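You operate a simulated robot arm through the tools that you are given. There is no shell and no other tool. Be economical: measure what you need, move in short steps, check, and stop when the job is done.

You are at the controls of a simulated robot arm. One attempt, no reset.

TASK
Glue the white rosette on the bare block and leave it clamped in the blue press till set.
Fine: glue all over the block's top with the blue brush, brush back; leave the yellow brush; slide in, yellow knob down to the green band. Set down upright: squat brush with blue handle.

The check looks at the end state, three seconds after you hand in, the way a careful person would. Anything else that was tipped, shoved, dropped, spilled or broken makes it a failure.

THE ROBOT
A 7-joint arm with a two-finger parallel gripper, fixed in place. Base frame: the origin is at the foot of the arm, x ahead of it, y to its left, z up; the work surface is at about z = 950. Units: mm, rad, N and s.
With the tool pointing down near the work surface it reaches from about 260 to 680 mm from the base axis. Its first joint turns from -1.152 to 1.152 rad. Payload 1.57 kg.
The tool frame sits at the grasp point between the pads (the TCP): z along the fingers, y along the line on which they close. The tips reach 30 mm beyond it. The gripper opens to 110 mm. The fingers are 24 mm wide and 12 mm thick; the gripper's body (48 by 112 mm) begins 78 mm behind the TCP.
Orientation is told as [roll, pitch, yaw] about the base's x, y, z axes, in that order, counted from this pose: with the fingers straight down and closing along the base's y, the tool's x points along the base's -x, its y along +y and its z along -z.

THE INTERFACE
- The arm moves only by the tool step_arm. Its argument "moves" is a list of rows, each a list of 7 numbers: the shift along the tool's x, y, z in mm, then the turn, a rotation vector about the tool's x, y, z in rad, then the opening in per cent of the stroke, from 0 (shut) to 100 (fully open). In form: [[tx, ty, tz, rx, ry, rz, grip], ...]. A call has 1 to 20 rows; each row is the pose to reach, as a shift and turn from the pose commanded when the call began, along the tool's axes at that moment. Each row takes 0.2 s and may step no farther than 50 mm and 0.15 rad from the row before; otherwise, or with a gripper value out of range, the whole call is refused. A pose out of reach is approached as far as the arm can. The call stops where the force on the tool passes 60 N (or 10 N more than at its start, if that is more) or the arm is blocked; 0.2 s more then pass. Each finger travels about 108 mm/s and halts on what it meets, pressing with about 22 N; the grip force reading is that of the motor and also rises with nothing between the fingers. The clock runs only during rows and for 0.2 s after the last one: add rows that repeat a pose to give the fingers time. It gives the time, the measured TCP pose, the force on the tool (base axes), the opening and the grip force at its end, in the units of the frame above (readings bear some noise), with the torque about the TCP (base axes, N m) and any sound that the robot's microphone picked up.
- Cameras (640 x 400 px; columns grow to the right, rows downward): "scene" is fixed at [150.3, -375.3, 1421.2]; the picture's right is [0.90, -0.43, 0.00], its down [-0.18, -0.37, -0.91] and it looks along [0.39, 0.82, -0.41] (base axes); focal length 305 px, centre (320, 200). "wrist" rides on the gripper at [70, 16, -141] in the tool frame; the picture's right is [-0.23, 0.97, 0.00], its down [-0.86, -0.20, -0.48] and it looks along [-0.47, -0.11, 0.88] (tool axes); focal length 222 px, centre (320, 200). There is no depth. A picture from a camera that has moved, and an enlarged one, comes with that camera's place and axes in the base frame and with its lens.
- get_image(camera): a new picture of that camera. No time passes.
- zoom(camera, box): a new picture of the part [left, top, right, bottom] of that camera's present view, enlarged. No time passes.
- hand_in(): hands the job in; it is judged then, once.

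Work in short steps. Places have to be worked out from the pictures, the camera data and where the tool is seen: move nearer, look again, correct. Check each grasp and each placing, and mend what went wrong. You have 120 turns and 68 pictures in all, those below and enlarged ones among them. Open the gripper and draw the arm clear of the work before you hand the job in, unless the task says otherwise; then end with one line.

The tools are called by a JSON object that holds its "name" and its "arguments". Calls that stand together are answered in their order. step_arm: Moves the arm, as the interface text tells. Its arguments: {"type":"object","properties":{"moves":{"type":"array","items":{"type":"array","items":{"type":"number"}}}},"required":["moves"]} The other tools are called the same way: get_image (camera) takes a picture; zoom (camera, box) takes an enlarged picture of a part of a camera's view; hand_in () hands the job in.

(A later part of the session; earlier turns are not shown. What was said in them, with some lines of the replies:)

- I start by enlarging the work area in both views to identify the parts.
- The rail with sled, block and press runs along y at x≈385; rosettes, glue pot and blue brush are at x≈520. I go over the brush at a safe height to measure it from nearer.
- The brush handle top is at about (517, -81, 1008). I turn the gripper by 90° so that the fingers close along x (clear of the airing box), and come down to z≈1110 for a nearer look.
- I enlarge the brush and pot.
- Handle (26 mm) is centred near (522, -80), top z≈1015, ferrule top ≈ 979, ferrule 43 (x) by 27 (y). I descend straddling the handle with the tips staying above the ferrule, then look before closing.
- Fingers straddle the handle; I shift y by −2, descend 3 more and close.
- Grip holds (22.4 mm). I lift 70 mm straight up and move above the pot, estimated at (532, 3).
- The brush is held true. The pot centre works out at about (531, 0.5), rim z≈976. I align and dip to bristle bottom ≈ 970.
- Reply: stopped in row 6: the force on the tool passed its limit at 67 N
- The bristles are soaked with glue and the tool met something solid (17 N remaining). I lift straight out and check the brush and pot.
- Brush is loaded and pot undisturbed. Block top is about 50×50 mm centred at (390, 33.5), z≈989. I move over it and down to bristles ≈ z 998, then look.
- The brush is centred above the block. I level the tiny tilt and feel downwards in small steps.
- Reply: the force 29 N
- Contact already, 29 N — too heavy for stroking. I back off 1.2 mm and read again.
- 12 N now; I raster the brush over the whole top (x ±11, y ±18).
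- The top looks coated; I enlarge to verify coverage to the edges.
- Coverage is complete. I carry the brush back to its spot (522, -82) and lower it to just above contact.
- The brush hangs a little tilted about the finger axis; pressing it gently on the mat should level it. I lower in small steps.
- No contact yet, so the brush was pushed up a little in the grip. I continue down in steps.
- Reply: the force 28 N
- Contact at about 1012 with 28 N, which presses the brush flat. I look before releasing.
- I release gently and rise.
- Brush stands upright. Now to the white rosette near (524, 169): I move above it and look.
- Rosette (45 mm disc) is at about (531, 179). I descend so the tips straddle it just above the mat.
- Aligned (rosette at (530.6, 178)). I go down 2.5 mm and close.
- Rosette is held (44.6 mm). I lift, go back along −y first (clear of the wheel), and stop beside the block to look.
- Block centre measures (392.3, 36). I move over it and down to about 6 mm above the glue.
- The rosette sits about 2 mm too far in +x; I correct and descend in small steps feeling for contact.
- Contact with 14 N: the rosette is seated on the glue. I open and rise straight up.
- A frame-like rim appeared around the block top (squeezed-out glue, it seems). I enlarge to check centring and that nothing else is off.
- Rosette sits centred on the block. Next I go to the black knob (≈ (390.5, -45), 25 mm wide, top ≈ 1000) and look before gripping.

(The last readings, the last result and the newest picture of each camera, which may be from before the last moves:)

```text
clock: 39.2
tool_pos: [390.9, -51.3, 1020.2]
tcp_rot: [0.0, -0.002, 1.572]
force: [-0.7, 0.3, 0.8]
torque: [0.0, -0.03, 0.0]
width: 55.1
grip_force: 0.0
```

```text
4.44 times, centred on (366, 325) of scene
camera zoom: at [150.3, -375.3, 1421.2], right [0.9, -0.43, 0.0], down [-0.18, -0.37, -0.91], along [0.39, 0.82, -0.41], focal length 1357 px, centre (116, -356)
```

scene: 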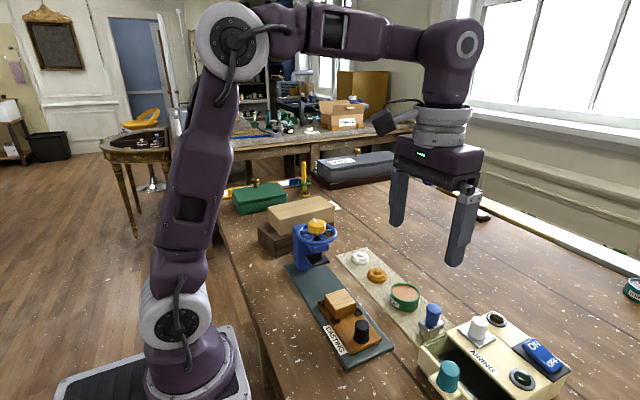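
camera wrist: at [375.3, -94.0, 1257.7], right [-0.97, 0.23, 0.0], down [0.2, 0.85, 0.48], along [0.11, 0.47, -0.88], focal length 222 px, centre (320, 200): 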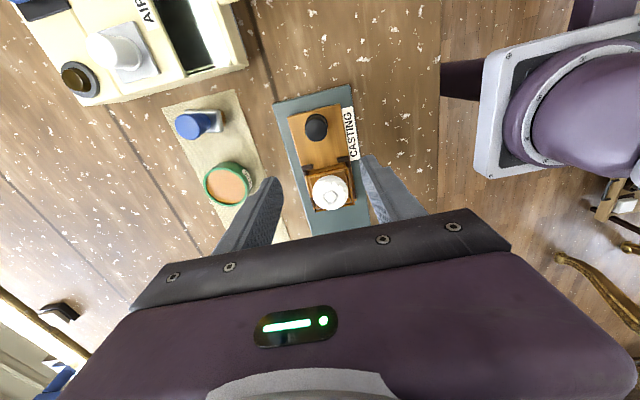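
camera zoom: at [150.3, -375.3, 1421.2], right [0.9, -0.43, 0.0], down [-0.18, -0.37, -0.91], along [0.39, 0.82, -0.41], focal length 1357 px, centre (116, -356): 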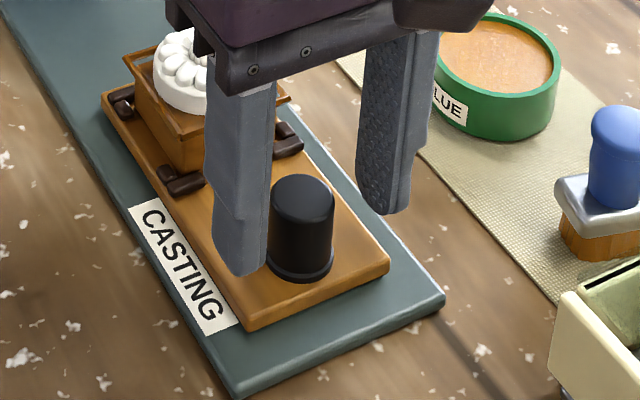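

Knob at (391, -45.6). I lower to z≈1001 with TCP a bit behind its centre, and close.

{"name": "step_arm", "arguments": {"moves": [[-1, -0.5, 8, 0, 0, 0, 45], [-1, -0.5, 16, 0, 0, 0, 45], [-1, -0.5, 16, 0, 0, 0, 30], [-1, -0.5, 16, 0, 0, 0, 20], [-1, -0.5, 16, 0, 0, 0, 15], [-1, -0.5, 16, 0, 0, 0, 15]]}}

```text
clock: 40.6
tool_pos: [389.8, -50.6, 1004.0]
tcp_rot: [0.003, -0.002, 1.572]
force: [0.2, 0.8, -6.8]
torque: [-0.05, -0.54, -0.01]
width: 25.2
grip_force: 36.8
```

Gripped (25.2 mm). I slide the sled 40 mm toward the press and check.

{"name": "step_arm", "arguments": {"moves": [[-5, 0, 0, 0, 0, 0, 15], [-12, 0, 0, 0, 0, 0, 15], [-20, 0, 0, 0, 0, 0, 15], [-30, 0, 0, 0, 0, 0, 15], [-40, 0, 0, 0, 0, 0, 15], [-40, 0, 0, 0, 0, 0, 15]]}}

{"name": "zoom", "arguments": {"camera": "scene", "box": [280, 210, 392, 350]}}

```text
clock: 42.0
tool_pos: [390.4, -8.7, 1004.0]
tcp_rot: [0.003, -0.002, 1.573]
force: [-8.6, -0.7, -5.7]
torque: [-0.52, -0.4, 0.03]
width: 25.0
grip_force: 36.0
```

```text
2.86 times, centred on (336, 280) of scene
camera zoom: at [150.2, -375.3, 1421.2], right [0.9, -0.43, 0.0], down [-0.18, -0.37, -0.91], along [0.39, 0.82, -0.41], focal length 872 px, centre (274, -29)
```

zoom: 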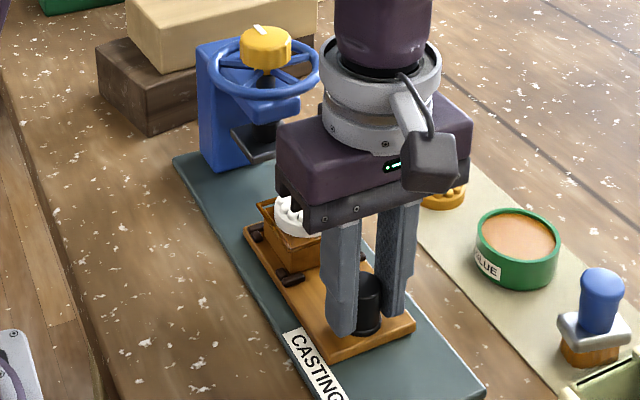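

The sled follows smoothly. I continue 40 mm and check clearance to the plate and wheel.

{"name": "step_arm", "arguments": {"moves": [[-10, 0, 0, 0, 0, 0, 15], [-20, 0, 0, 0, 0, 0, 15], [-30, 0, 0, 0, 0, 0, 15], [-40, 0, 0, 0, 0, 0, 15], [-40, 0, 0, 0, 0, 0, 15]]}}

{"name": "zoom", "arguments": {"camera": "scene", "box": [280, 190, 392, 310]}}

{"name": "get_image", "arguments": {"camera": "wrist"}}

```text
clock: 43.2
tool_pos: [389.7, 32.0, 1003.9]
tcp_rot: [-0.001, 0.0, 1.573]
force: [-4.6, 0.9, 22.2]
torque: [0.01, 0.58, 0.0]
width: 25.3
grip_force: 37.0
```

```text
3.33 times, centred on (336, 250) of scene
camera zoom: at [149.9, -375.3, 1421.2], right [0.9, -0.43, 0.0], down [-0.17, -0.37, -0.91], along [0.39, 0.82, -0.41], focal length 1018 px, centre (267, 33)
```

zoom: 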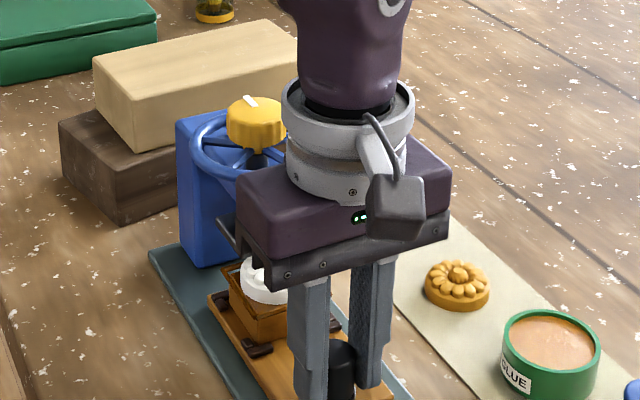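

```text
23 pictures are left
camera wrist: at [374.6, -38.8, 1144.8], right [-0.97, 0.23, 0.0], down [0.2, 0.85, 0.48], along [0.11, 0.47, -0.88], focal length 222 px, centre (320, 200)
```

wrist: 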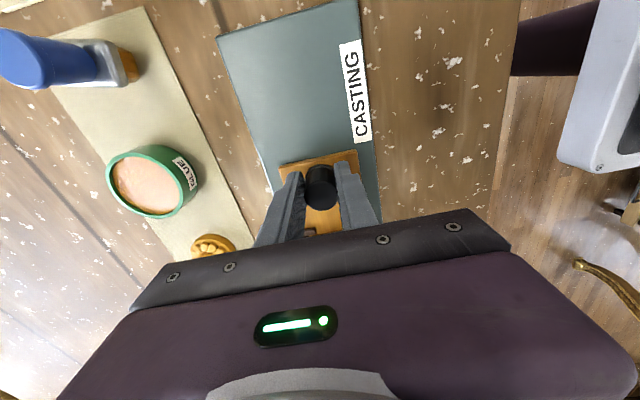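

Still clear of the wheel. I advance 20 mm more in small steps.

{"name": "step_arm", "arguments": {"moves": [[-5, 0, 0, 0, 0, 0, 15], [-10, 0, 0, 0, 0, 0, 15], [-15, 0, 0, 0, 0, 0, 15], [-20, 0, 0, 0, 0, 0, 15], [-20, 0, 0, 0, 0, 0, 15]]}}

{"name": "zoom", "arguments": {"camera": "scene", "box": [290, 200, 370, 290]}}

```text
clock: 44.5
tool_pos: [389.9, 49.3, 1003.4]
tcp_rot: [0.005, 0.0, 1.571]
force: [-6.4, 0.0, -17.3]
torque: [-0.17, -0.46, -0.02]
width: 24.9
grip_force: 36.7
```

```text
4.44 times, centred on (330, 245) of scene
camera zoom: at [150.3, -375.2, 1421.2], right [0.9, -0.43, 0.0], down [-0.18, -0.37, -0.91], along [0.39, 0.82, -0.41], focal length 1357 px, centre (276, 0)
```

zoom: 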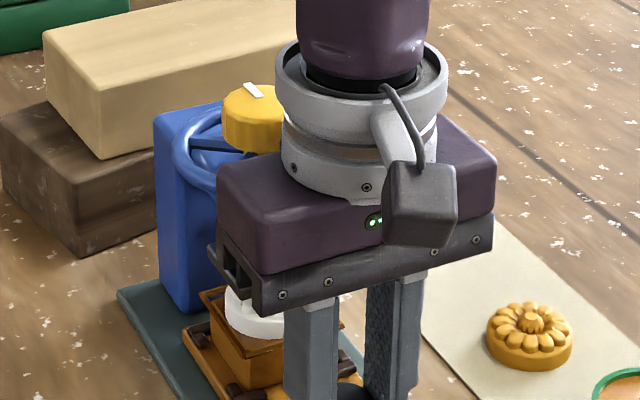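

I push on up to 12 mm more, expecting the end stop.

{"name": "step_arm", "arguments": {"moves": [[-3, 0, 0, 0, 0, 0, 15], [-6, 0, 0, 0, 0, 0, 15], [-9, 0, 0, 0, 0, 0, 15], [-12, 0, 0, 0, 0, 0, 15], [-12, 0, 0, 0, 0, 0, 15]]}}

```text
clock: 45.6
tool_pos: [389.1, 61.1, 1004.1]
tcp_rot: [0.002, -0.002, 1.572]
force: [-6.3, -25.7, 12.1]
torque: [-1.06, -0.32, -0.01]
width: 25.1
grip_force: 36.4
```

A −26 N reaction along y: likely the stop. I nudge 1 mm more to confirm.

{"name": "step_arm", "arguments": {"moves": [[-1, 0, 0, 0, 0, 0, 15], [-1, 0, 0, 0, 0, 0, 15]]}}

```text
clock: 46.2
tool_pos: [390.1, 63.0, 1003.2]
tcp_rot: [0.002, -0.002, 1.571]
force: [1.0, -33.2, -1.0]
torque: [-0.84, -0.54, -0.01]
width: 25.3
grip_force: 36.9
```

The stop is firm. I release the knob, back off along −y, and rise.

{"name": "step_arm", "arguments": {"moves": [[0.5, 0, 0, 0, 0, 0, 20], [0.5, 0, 0, 0, 0, 0, 35], [0.5, 0, 0, 0, 0, 0, 48], [0.5, 0, 0, 0, 0, 0, 48], [30, 0, 0, 0, 0, 0, 48], [60, 0, -10, 0, 0, 0, 48], [95, 0, -40, 0, 0, 0, 48], [125, 0, -75, 0, 0, 0, 48], [125, 0, -115, 0, 0, 0, 48], [125, 0, -115, 0, 0, 0, 48]]}}

{"name": "zoom", "arguments": {"camera": "scene", "box": [280, 210, 376, 290]}}

```text
clock: 48.5
tool_pos: [389.8, -63.4, 1118.9]
tcp_rot: [0.002, -0.002, 1.572]
force: [-0.5, 0.8, -0.9]
torque: [0.05, 0.02, -0.04]
width: 52.8
grip_force: 0.1
```

```text
5.00 times, centred on (328, 250) of scene
camera zoom: at [150.3, -375.3, 1421.2], right [0.9, -0.43, 0.0], down [-0.18, -0.37, -0.91], along [0.39, 0.82, -0.41], focal length 1527 px, centre (280, -50)
```

zoom: 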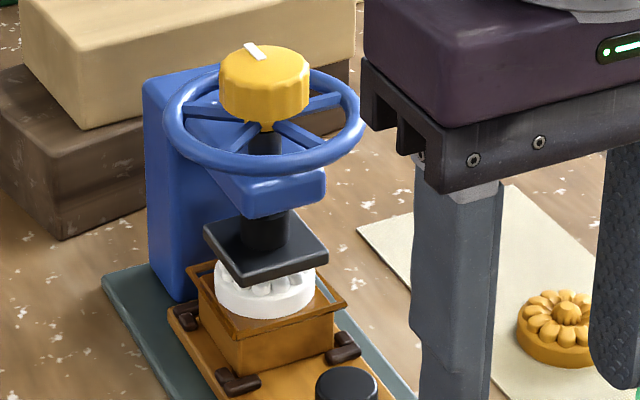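

The sled is home, with the rosette under the plate. I go above the yellow knob (~(392, 145)) at z 1180 to measure it and look for the green band.

{"name": "step_arm", "arguments": {"moves": [[0, 0, -40, 0, 0, 0, 48], [-10, 0, -75, 0, 0, 0, 52], [-50, 0, -75, 0, 0, 0, 56], [-90, 0, -75, 0, 0, 0, 60], [-130, 0, -75, 0, 0, 0, 60], [-170, 0, -75, 0, 0, 0, 60], [-207, 0, -75, 0, 0, 0, 60], [-207, 0, -75, 0, 0, 0, 60]]}}

{"name": "get_image", "arguments": {"camera": "wrist"}}

{"name": "zoom", "arguments": {"camera": "scene", "box": [284, 190, 364, 270]}}

```text
clock: 50.2
tool_pos: [390.9, 145.8, 1193.5]
tcp_rot: [0.001, -0.001, 1.572]
force: [0.7, -0.1, -0.6]
torque: [-0.03, 0.01, -0.01]
width: 65.8
grip_force: 0.0
```

```text
20 pictures are left
camera wrist: at [376.2, 76.0, 1334.4], right [-0.97, 0.23, 0.0], down [0.2, 0.85, 0.48], along [0.11, 0.47, -0.88], focal length 222 px, centre (320, 200)
```

wrist: 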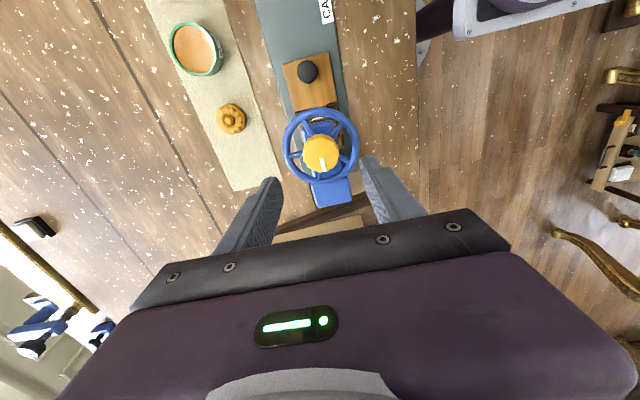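

```text
5.00 times, centred on (324, 230) of scene
camera zoom: at [150.3, -375.3, 1421.2], right [0.9, -0.43, 0.0], down [-0.18, -0.37, -0.91], along [0.39, 0.82, -0.41], focal length 1527 px, centre (300, 50)
```

zoom: 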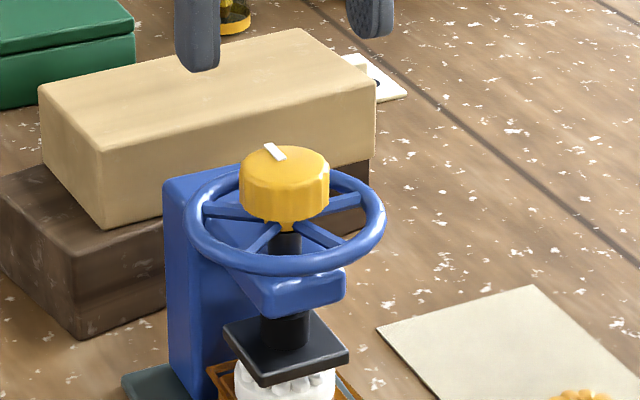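

Knob (≈39 mm) at (391, 144), top z≈1106. I lower to tips ≈ 1091 and grip it.

{"name": "step_arm", "arguments": {"moves": [[1.3, 0, 25, 0, 0, 0, 58], [1.3, 0, 45, 0, 0, 0, 56], [1.3, 0, 60, 0, 0, 0, 54], [1.3, 0, 68, 0, 0, 0, 54], [1.3, 0, 72, 0, 0, 0, 54], [1.3, 0, 72, 0, 0, 0, 45], [1.3, 0, 72, 0, 0, 0, 35], [1.3, 0, 72, 0, 0, 0, 28], [1.3, 0, 72, 0, 0, 0, 28]]}}

{"name": "zoom", "arguments": {"camera": "scene", "box": [284, 205, 354, 275]}}

```text
clock: 52.2
tool_pos: [390.2, 144.5, 1121.7]
tcp_rot: [0.001, -0.004, 1.572]
force: [-2.0, 0.2, -1.1]
torque: [-0.04, 0.04, 0.01]
width: 37.3
grip_force: 43.7
```

```text
5.71 times, centred on (319, 240) of scene
camera zoom: at [150.3, -375.3, 1421.2], right [0.9, -0.43, 0.0], down [-0.18, -0.37, -0.91], along [0.39, 0.82, -0.41], focal length 1745 px, centre (326, -29)
```

zoom: 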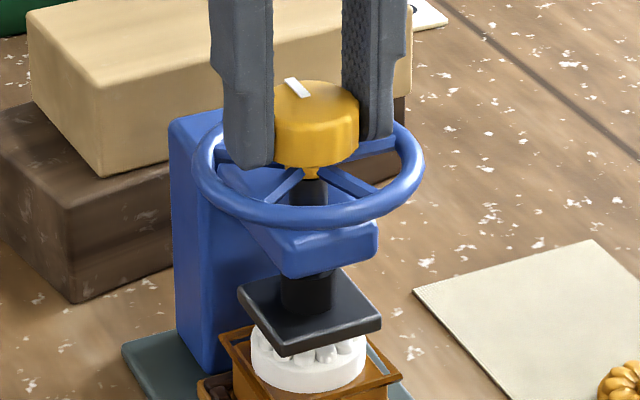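

Good grip (37.3 mm). I turn clockwise (tool +z) by 0.45 rad as a test.

{"name": "step_arm", "arguments": {"moves": [[0, 0, 0, 0, 0, 0.1, 28], [0, 0, 0, 0, 0, 0.2, 28], [0, 0, 0, 0, 0, 0.3, 28], [0, 0, 0, 0, 0, 0.45, 28], [0, 0, 0, 0, 0, 0.45, 28]]}}

{"name": "zoom", "arguments": {"camera": "scene", "box": [284, 205, 354, 275]}}

```text
clock: 53.5
tool_pos: [389.8, 144.0, 1120.9]
tcp_rot: [0.001, 0.0, 1.121]
force: [-7.3, 4.1, -18.3]
torque: [0.11, 0.01, 0.02]
width: 36.8
grip_force: 43.4
```

```text
5.71 times, centred on (319, 240) of scene
camera zoom: at [150.3, -375.1, 1421.2], right [0.9, -0.43, 0.0], down [-0.18, -0.37, -0.91], along [0.39, 0.82, -0.41], focal length 1745 px, centre (326, -29)
```

zoom: 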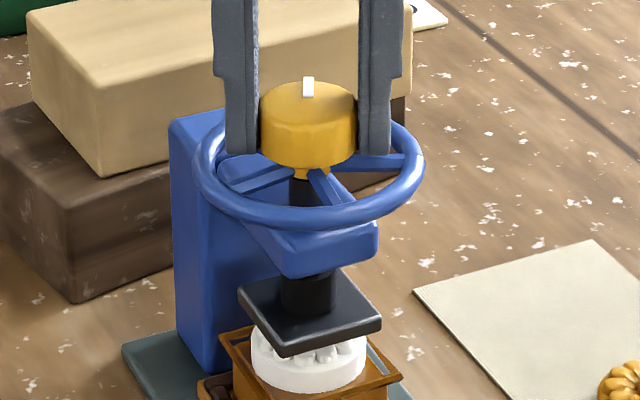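

It turns, and the −18 N pull shows the knob descending (~1.3 mm/rad). I continue 1.2 rad, following downward.

{"name": "step_arm", "arguments": {"moves": [[0, 0, 0.7, 0, 0, 0.12, 28], [0, 0, 0.9, 0, 0, 0.24, 28], [0, 0, 1.0, 0, 0, 0.36, 28], [0, 0, 1.2, 0, 0, 0.48, 28], [0, 0, 1.4, 0, 0, 0.6, 28], [0, 0, 1.6, 0, 0, 0.72, 28], [0, 0, 1.7, 0, 0, 0.84, 28], [0, 0, 1.9, 0, 0, 0.96, 28], [0, 0, 2.0, 0, 0, 1.08, 28], [0, 0, 2.2, 0, 0, 1.2, 28], [0, 0, 2.2, 0, 0, 1.2, 28]]}}

```text
clock: 55.9
tool_pos: [389.2, 143.8, 1119.1]
tcp_rot: [0.004, 0.004, -0.081]
force: [-24.9, 13.9, -23.0]
torque: [0.08, 0.43, 0.06]
width: 36.8
grip_force: 43.3
```

Side force −25 N in x indicates a small off-axis error; I shift ~1 mm along it, follow further down and turn another 1.2 rad.

{"name": "step_arm", "arguments": {"moves": [[1, 0.6, 0.8, 0, 0, 0.0, 28], [1, 0.6, 1.0, 0, 0, 0.12, 28], [1, 0.6, 1.2, 0, 0, 0.24, 28], [1, 0.6, 1.4, 0, 0, 0.36, 28], [1, 0.6, 1.6, 0, 0, 0.48, 28], [1, 0.6, 1.8, 0, 0, 0.6, 28], [1, 0.6, 2.0, 0, 0, 0.72, 28], [1, 0.6, 2.2, 0, 0, 0.84, 28], [1, 0.6, 2.4, 0, 0, 0.96, 28], [1, 0.6, 2.6, 0, 0, 1.08, 28], [1, 0.6, 2.8, 0, 0, 1.2, 28], [1, 0.6, 2.8, 0, 0, 1.2, 28]]}}

{"name": "zoom", "arguments": {"camera": "scene", "box": [284, 205, 354, 275]}}

```text
clock: 58.5
tool_pos: [389.8, 145.6, 1117.5]
tcp_rot: [-0.001, -0.001, -1.28]
force: [-9.3, 10.3, -12.6]
torque: [0.24, 0.2, 0.04]
width: 37.2
grip_force: 43.5
```

```text
5.71 times, centred on (319, 240) of scene
camera zoom: at [150.2, -374.9, 1421.3], right [0.9, -0.43, 0.0], down [-0.18, -0.37, -0.91], along [0.39, 0.82, -0.41], focal length 1745 px, centre (326, -29)
```

zoom: 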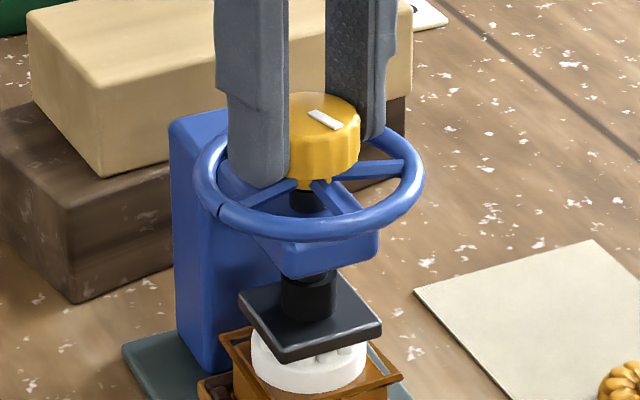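

Wheel went down about 5 mm so far, no contact yet. I release, lift above the knob, and unwind the wrist for another bite.

{"name": "step_arm", "arguments": {"moves": [[0, 0, 0, 0, 0, 0, 40], [0, 0, 0, 0, 0, 0, 54], [0, 0, 0, 0, 0, 0, 54], [0, 0, -15, 0, 0, 0, 56], [0, 0, -38, 0, 0, 0, 56], [0, 0, -38, 0, 0, -0.15, 56], [0, 0, -38, 0, 0, -0.3, 56], [0, 0, -38, 0, 0, -0.45, 56], [0, 0, -38, 0, 0, -0.6, 56], [0, 0, -38, 0, 0, -0.75, 56], [0, 0, -38, 0, 0, -0.9, 56], [0, 0, -38, 0, 0, -1.05, 56], [0, 0, -38, 0, 0, -1.2, 56], [0, 0, -38, 0, 0, -1.35, 56], [0, 0, -38, 0, 0, -1.5, 56], [0, 0, -38, 0, 0, -1.65, 56], [0, 0, -38, 0, 0, -1.8, 56], [0, 0, -38, 0, 0, -1.95, 56], [0, 0, -38, 0, 0, -2.1, 56], [0, 0, -38, 0, 0, -2.1, 56]]}}

{"name": "zoom", "arguments": {"camera": "scene", "box": [284, 205, 354, 275]}}

```text
clock: 62.6
tool_pos: [389.3, 144.8, 1154.7]
tcp_rot: [0.002, -0.002, 0.824]
force: [-0.5, 0.5, 0.3]
torque: [-0.03, 0.01, -0.02]
width: 61.7
grip_force: 0.1
```

```text
5.71 times, centred on (319, 240) of scene
camera zoom: at [150.3, -375.3, 1421.2], right [0.9, -0.43, 0.0], down [-0.18, -0.37, -0.91], along [0.39, 0.82, -0.41], focal length 1745 px, centre (326, -29)
```

zoom: 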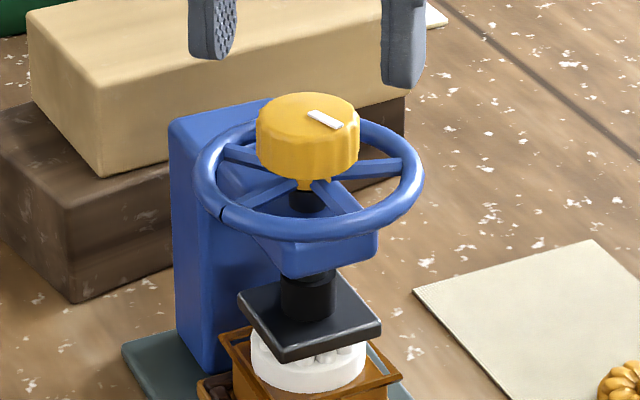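

The wheel held its place. I unwind the rest to yaw ≈1.6, lower and grip again.

{"name": "step_arm", "arguments": {"moves": [[0, 0, 0, 0, 0, -0.15, 56], [0, 0, 0, 0, 0, -0.3, 56], [0, 0, 0, 0, 0, -0.45, 56], [0, 0, 0, 0, 0, -0.6, 56], [0, 0, 0, 0, 0, -0.75, 56], [0, 0, 15, 0, 0, -0.78, 54], [0, 0, 28, 0, 0, -0.78, 54], [0, 0, 38, 0, 0, -0.78, 54], [0, 0, 38, 0, 0, -0.78, 45], [0, 0, 38, 0, 0, -0.78, 35], [0, 0, 38, 0, 0, -0.78, 28], [0, 0, 38, 0, 0, -0.78, 28]]}}

```text
clock: 65.2
tool_pos: [389.3, 145.3, 1116.6]
tcp_rot: [0.0, -0.002, 1.604]
force: [8.0, -1.4, -1.9]
torque: [0.08, -0.11, 0.04]
width: 38.6
grip_force: 4.1
```

I let the grip tighten and turn 1.2 rad, following down ~1.7 mm/rad.

{"name": "step_arm", "arguments": {"moves": [[0, 0, 0, 0, 0, 0, 26], [0, 0, 0, 0, 0, 0, 26], [0, 0, 0.2, 0, 0, 0.12, 26], [0, 0, 0.4, 0, 0, 0.24, 26], [0, 0, 0.6, 0, 0, 0.36, 26], [0, 0, 0.8, 0, 0, 0.48, 26], [0, 0, 1.0, 0, 0, 0.6, 26], [0, 0, 1.2, 0, 0, 0.72, 26], [0, 0, 1.4, 0, 0, 0.84, 26], [0, 0, 1.6, 0, 0, 0.96, 26], [0, 0, 1.8, 0, 0, 1.08, 26], [0, 0, 2.0, 0, 0, 1.2, 26], [0, 0, 2.0, 0, 0, 1.2, 26]]}}

{"name": "zoom", "arguments": {"camera": "scene", "box": [284, 205, 354, 275]}}

```text
clock: 68.0
tool_pos: [388.6, 144.6, 1114.1]
tcp_rot: [0.003, 0.001, 0.402]
force: [-2.3, -5.7, 2.2]
torque: [0.0, -0.18, 0.02]
width: 36.1
grip_force: 42.6
```

```text
5.71 times, centred on (319, 240) of scene
camera zoom: at [150.2, -375.5, 1421.1], right [0.9, -0.43, 0.0], down [-0.18, -0.37, -0.91], along [0.39, 0.82, -0.41], focal length 1745 px, centre (326, -29)
```

zoom: 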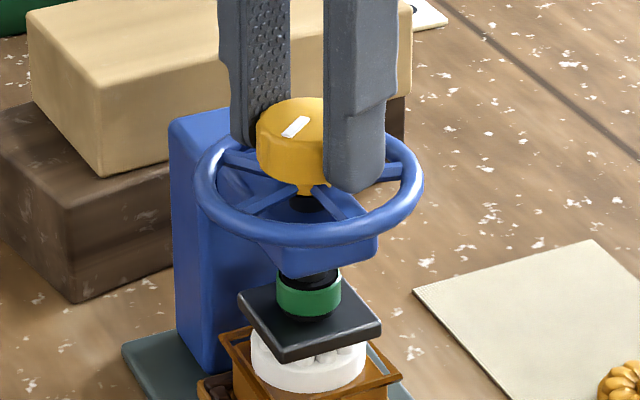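

A green band has appeared on the spindle above the plate. I enlarge it.

{"name": "zoom", "arguments": {"camera": "scene", "box": [304, 248, 336, 280]}}

```text
12.50 times, centred on (320, 264) of scene
camera zoom: at [150.2, -375.5, 1421.1], right [0.9, -0.43, 0.0], down [-0.18, -0.37, -0.91], along [0.39, 0.82, -0.41], focal length 3816 px, centre (320, -600)
```

zoom: 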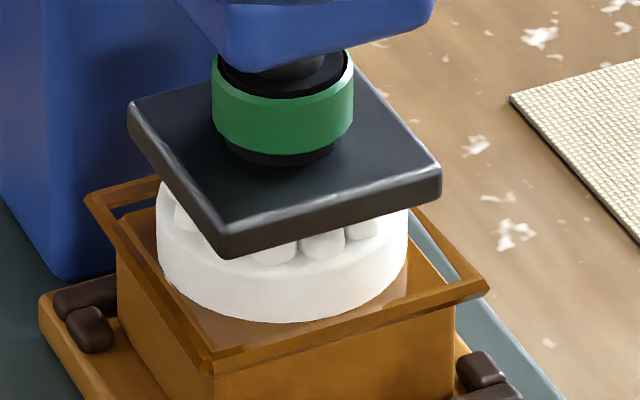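

The collar now shows solid green and the plate sits on the rosette, so the clamp is in its band. I release, lift clear, and check that it stays green.

{"name": "step_arm", "arguments": {"moves": [[0, 0, 0, 0, 0, 0, 36], [0, 0, 0, 0, 0, 0, 46], [0, 0, 0, 0, 0, 0, 54], [0, 0, 0, 0, 0, 0, 54], [0, 0, -15, 0, 0, 0, 56], [0, 0, -40, 0, 0, 0, 56], [0, 0, -80, 0, 0, 0, 56], [0, 0, -110, 0, 0, 0, 56], [0, 0, -110, 0, 0, 0, 56]]}}

{"name": "zoom", "arguments": {"camera": "scene", "box": [284, 205, 354, 280]}}

```text
clock: 70.0
tool_pos: [389.8, 144.0, 1225.3]
tcp_rot: [0.003, 0.001, 0.403]
force: [0.4, 0.3, 0.0]
torque: [0.06, 0.0, 0.0]
width: 61.6
grip_force: 0.0
```

```text
5.33 times, centred on (319, 242) of scene
camera zoom: at [150.3, -375.3, 1421.2], right [0.9, -0.43, 0.0], down [-0.18, -0.37, -0.91], along [0.39, 0.82, -0.41], focal length 1628 px, centre (325, -27)
```

zoom: 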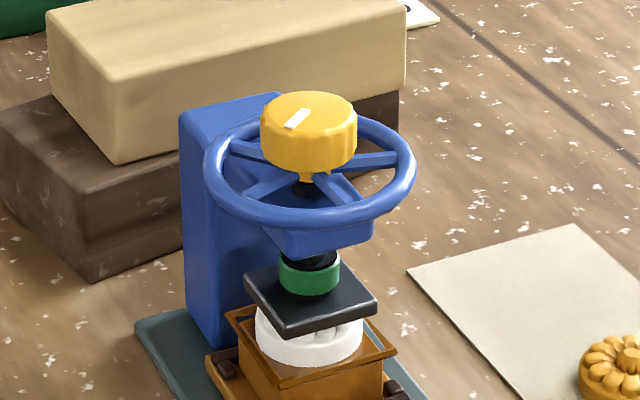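

It stays green after release. I draw the arm away, let some seconds pass, and take a final overall look.

{"name": "step_arm", "arguments": {"moves": [[0, 0, -40, 0, 0, 0, 56], [20, -20, -80, 0, 0, 0, 56], [40, -40, -100, 0, 0, 0, 56], [60, -60, -100, 0, 0, 0, 56], [80, -80, -100, 0, 0, 0, 56], [80, -80, -100, 0, 0, 0, 56], [80, -80, -100, 0, 0, 0, 56], [80, -80, -100, 0, 0, 0, 56], [80, -80, -100, 0, 0, 0, 56], [80, -80, -100, 0, 0, 0, 56], [80, -80, -100, 0, 0, 0, 56], [80, -80, -100, 0, 0, 0, 56], [80, -80, -100, 0, 0, 0, 56], [80, -80, -100, 0, 0, 0, 56], [80, -80, -100, 0, 0, 0, 56], [80, -80, -100, 0, 0, 0, 56], [80, -80, -100, 0, 0, 0, 56], [80, -80, -100, 0, 0, 0, 56], [80, -80, -100, 0, 0, 0, 56], [80, -80, -100, 0, 0, 0, 56]]}}

{"name": "get_image", "arguments": {"camera": "scene"}}

{"name": "zoom", "arguments": {"camera": "scene", "box": [284, 205, 380, 325]}}

{"name": "zoom", "arguments": {"camera": "scene", "box": [380, 250, 476, 350]}}

```text
clock: 74.2
tool_pos: [347.2, 39.1, 1324.7]
tcp_rot: [0.002, 0.0, 0.403]
force: [0.4, 0.1, 0.5]
torque: [0.0, -0.02, -0.01]
width: 61.6
grip_force: 0.0
```

```text
11 pictures are left
```

scene: 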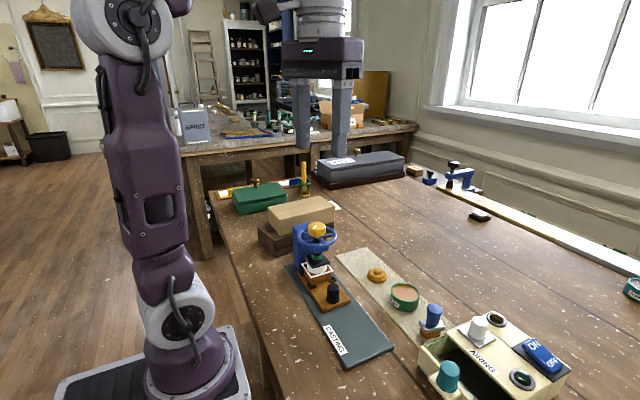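

```text
3.33 times, centred on (332, 265) of scene
camera zoom: at [150.3, -375.3, 1421.2], right [0.9, -0.43, 0.0], down [-0.18, -0.37, -0.91], along [0.39, 0.82, -0.41], focal length 1018 px, centre (280, -17)
```

zoom: 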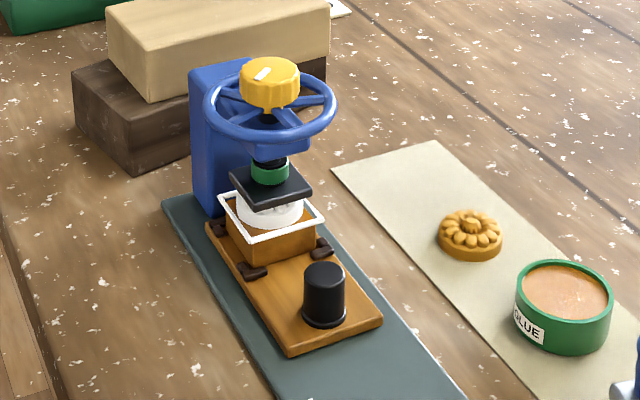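

```text
4.00 times, centred on (428, 300) of scene
camera zoom: at [150.3, -375.3, 1421.2], right [0.9, -0.43, 0.0], down [-0.18, -0.37, -0.91], along [0.39, 0.82, -0.41], focal length 1221 px, centre (-112, -200)
```

zoom: 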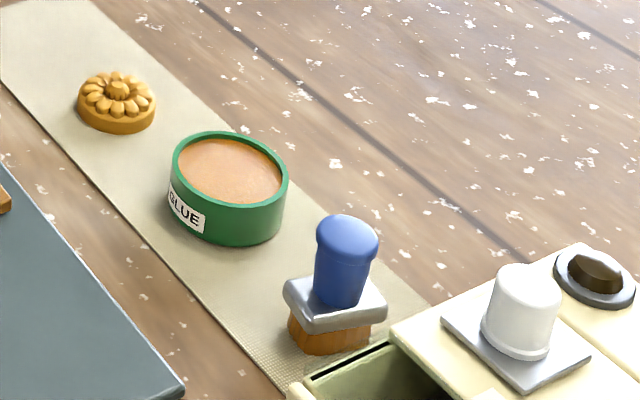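

The glue line around the block has turned white (set) and the band is still green. The brush stands upright in its place and nothing else was disturbed, so I hand in.

{"name": "hand_in", "arguments": {}}

```text
The job is handed in.
```

The white rosette is glued centred on the block and clamped in the blue press, with the green band showing. The blue brush is back upright in its place, and I didn't touch the yellow brush.
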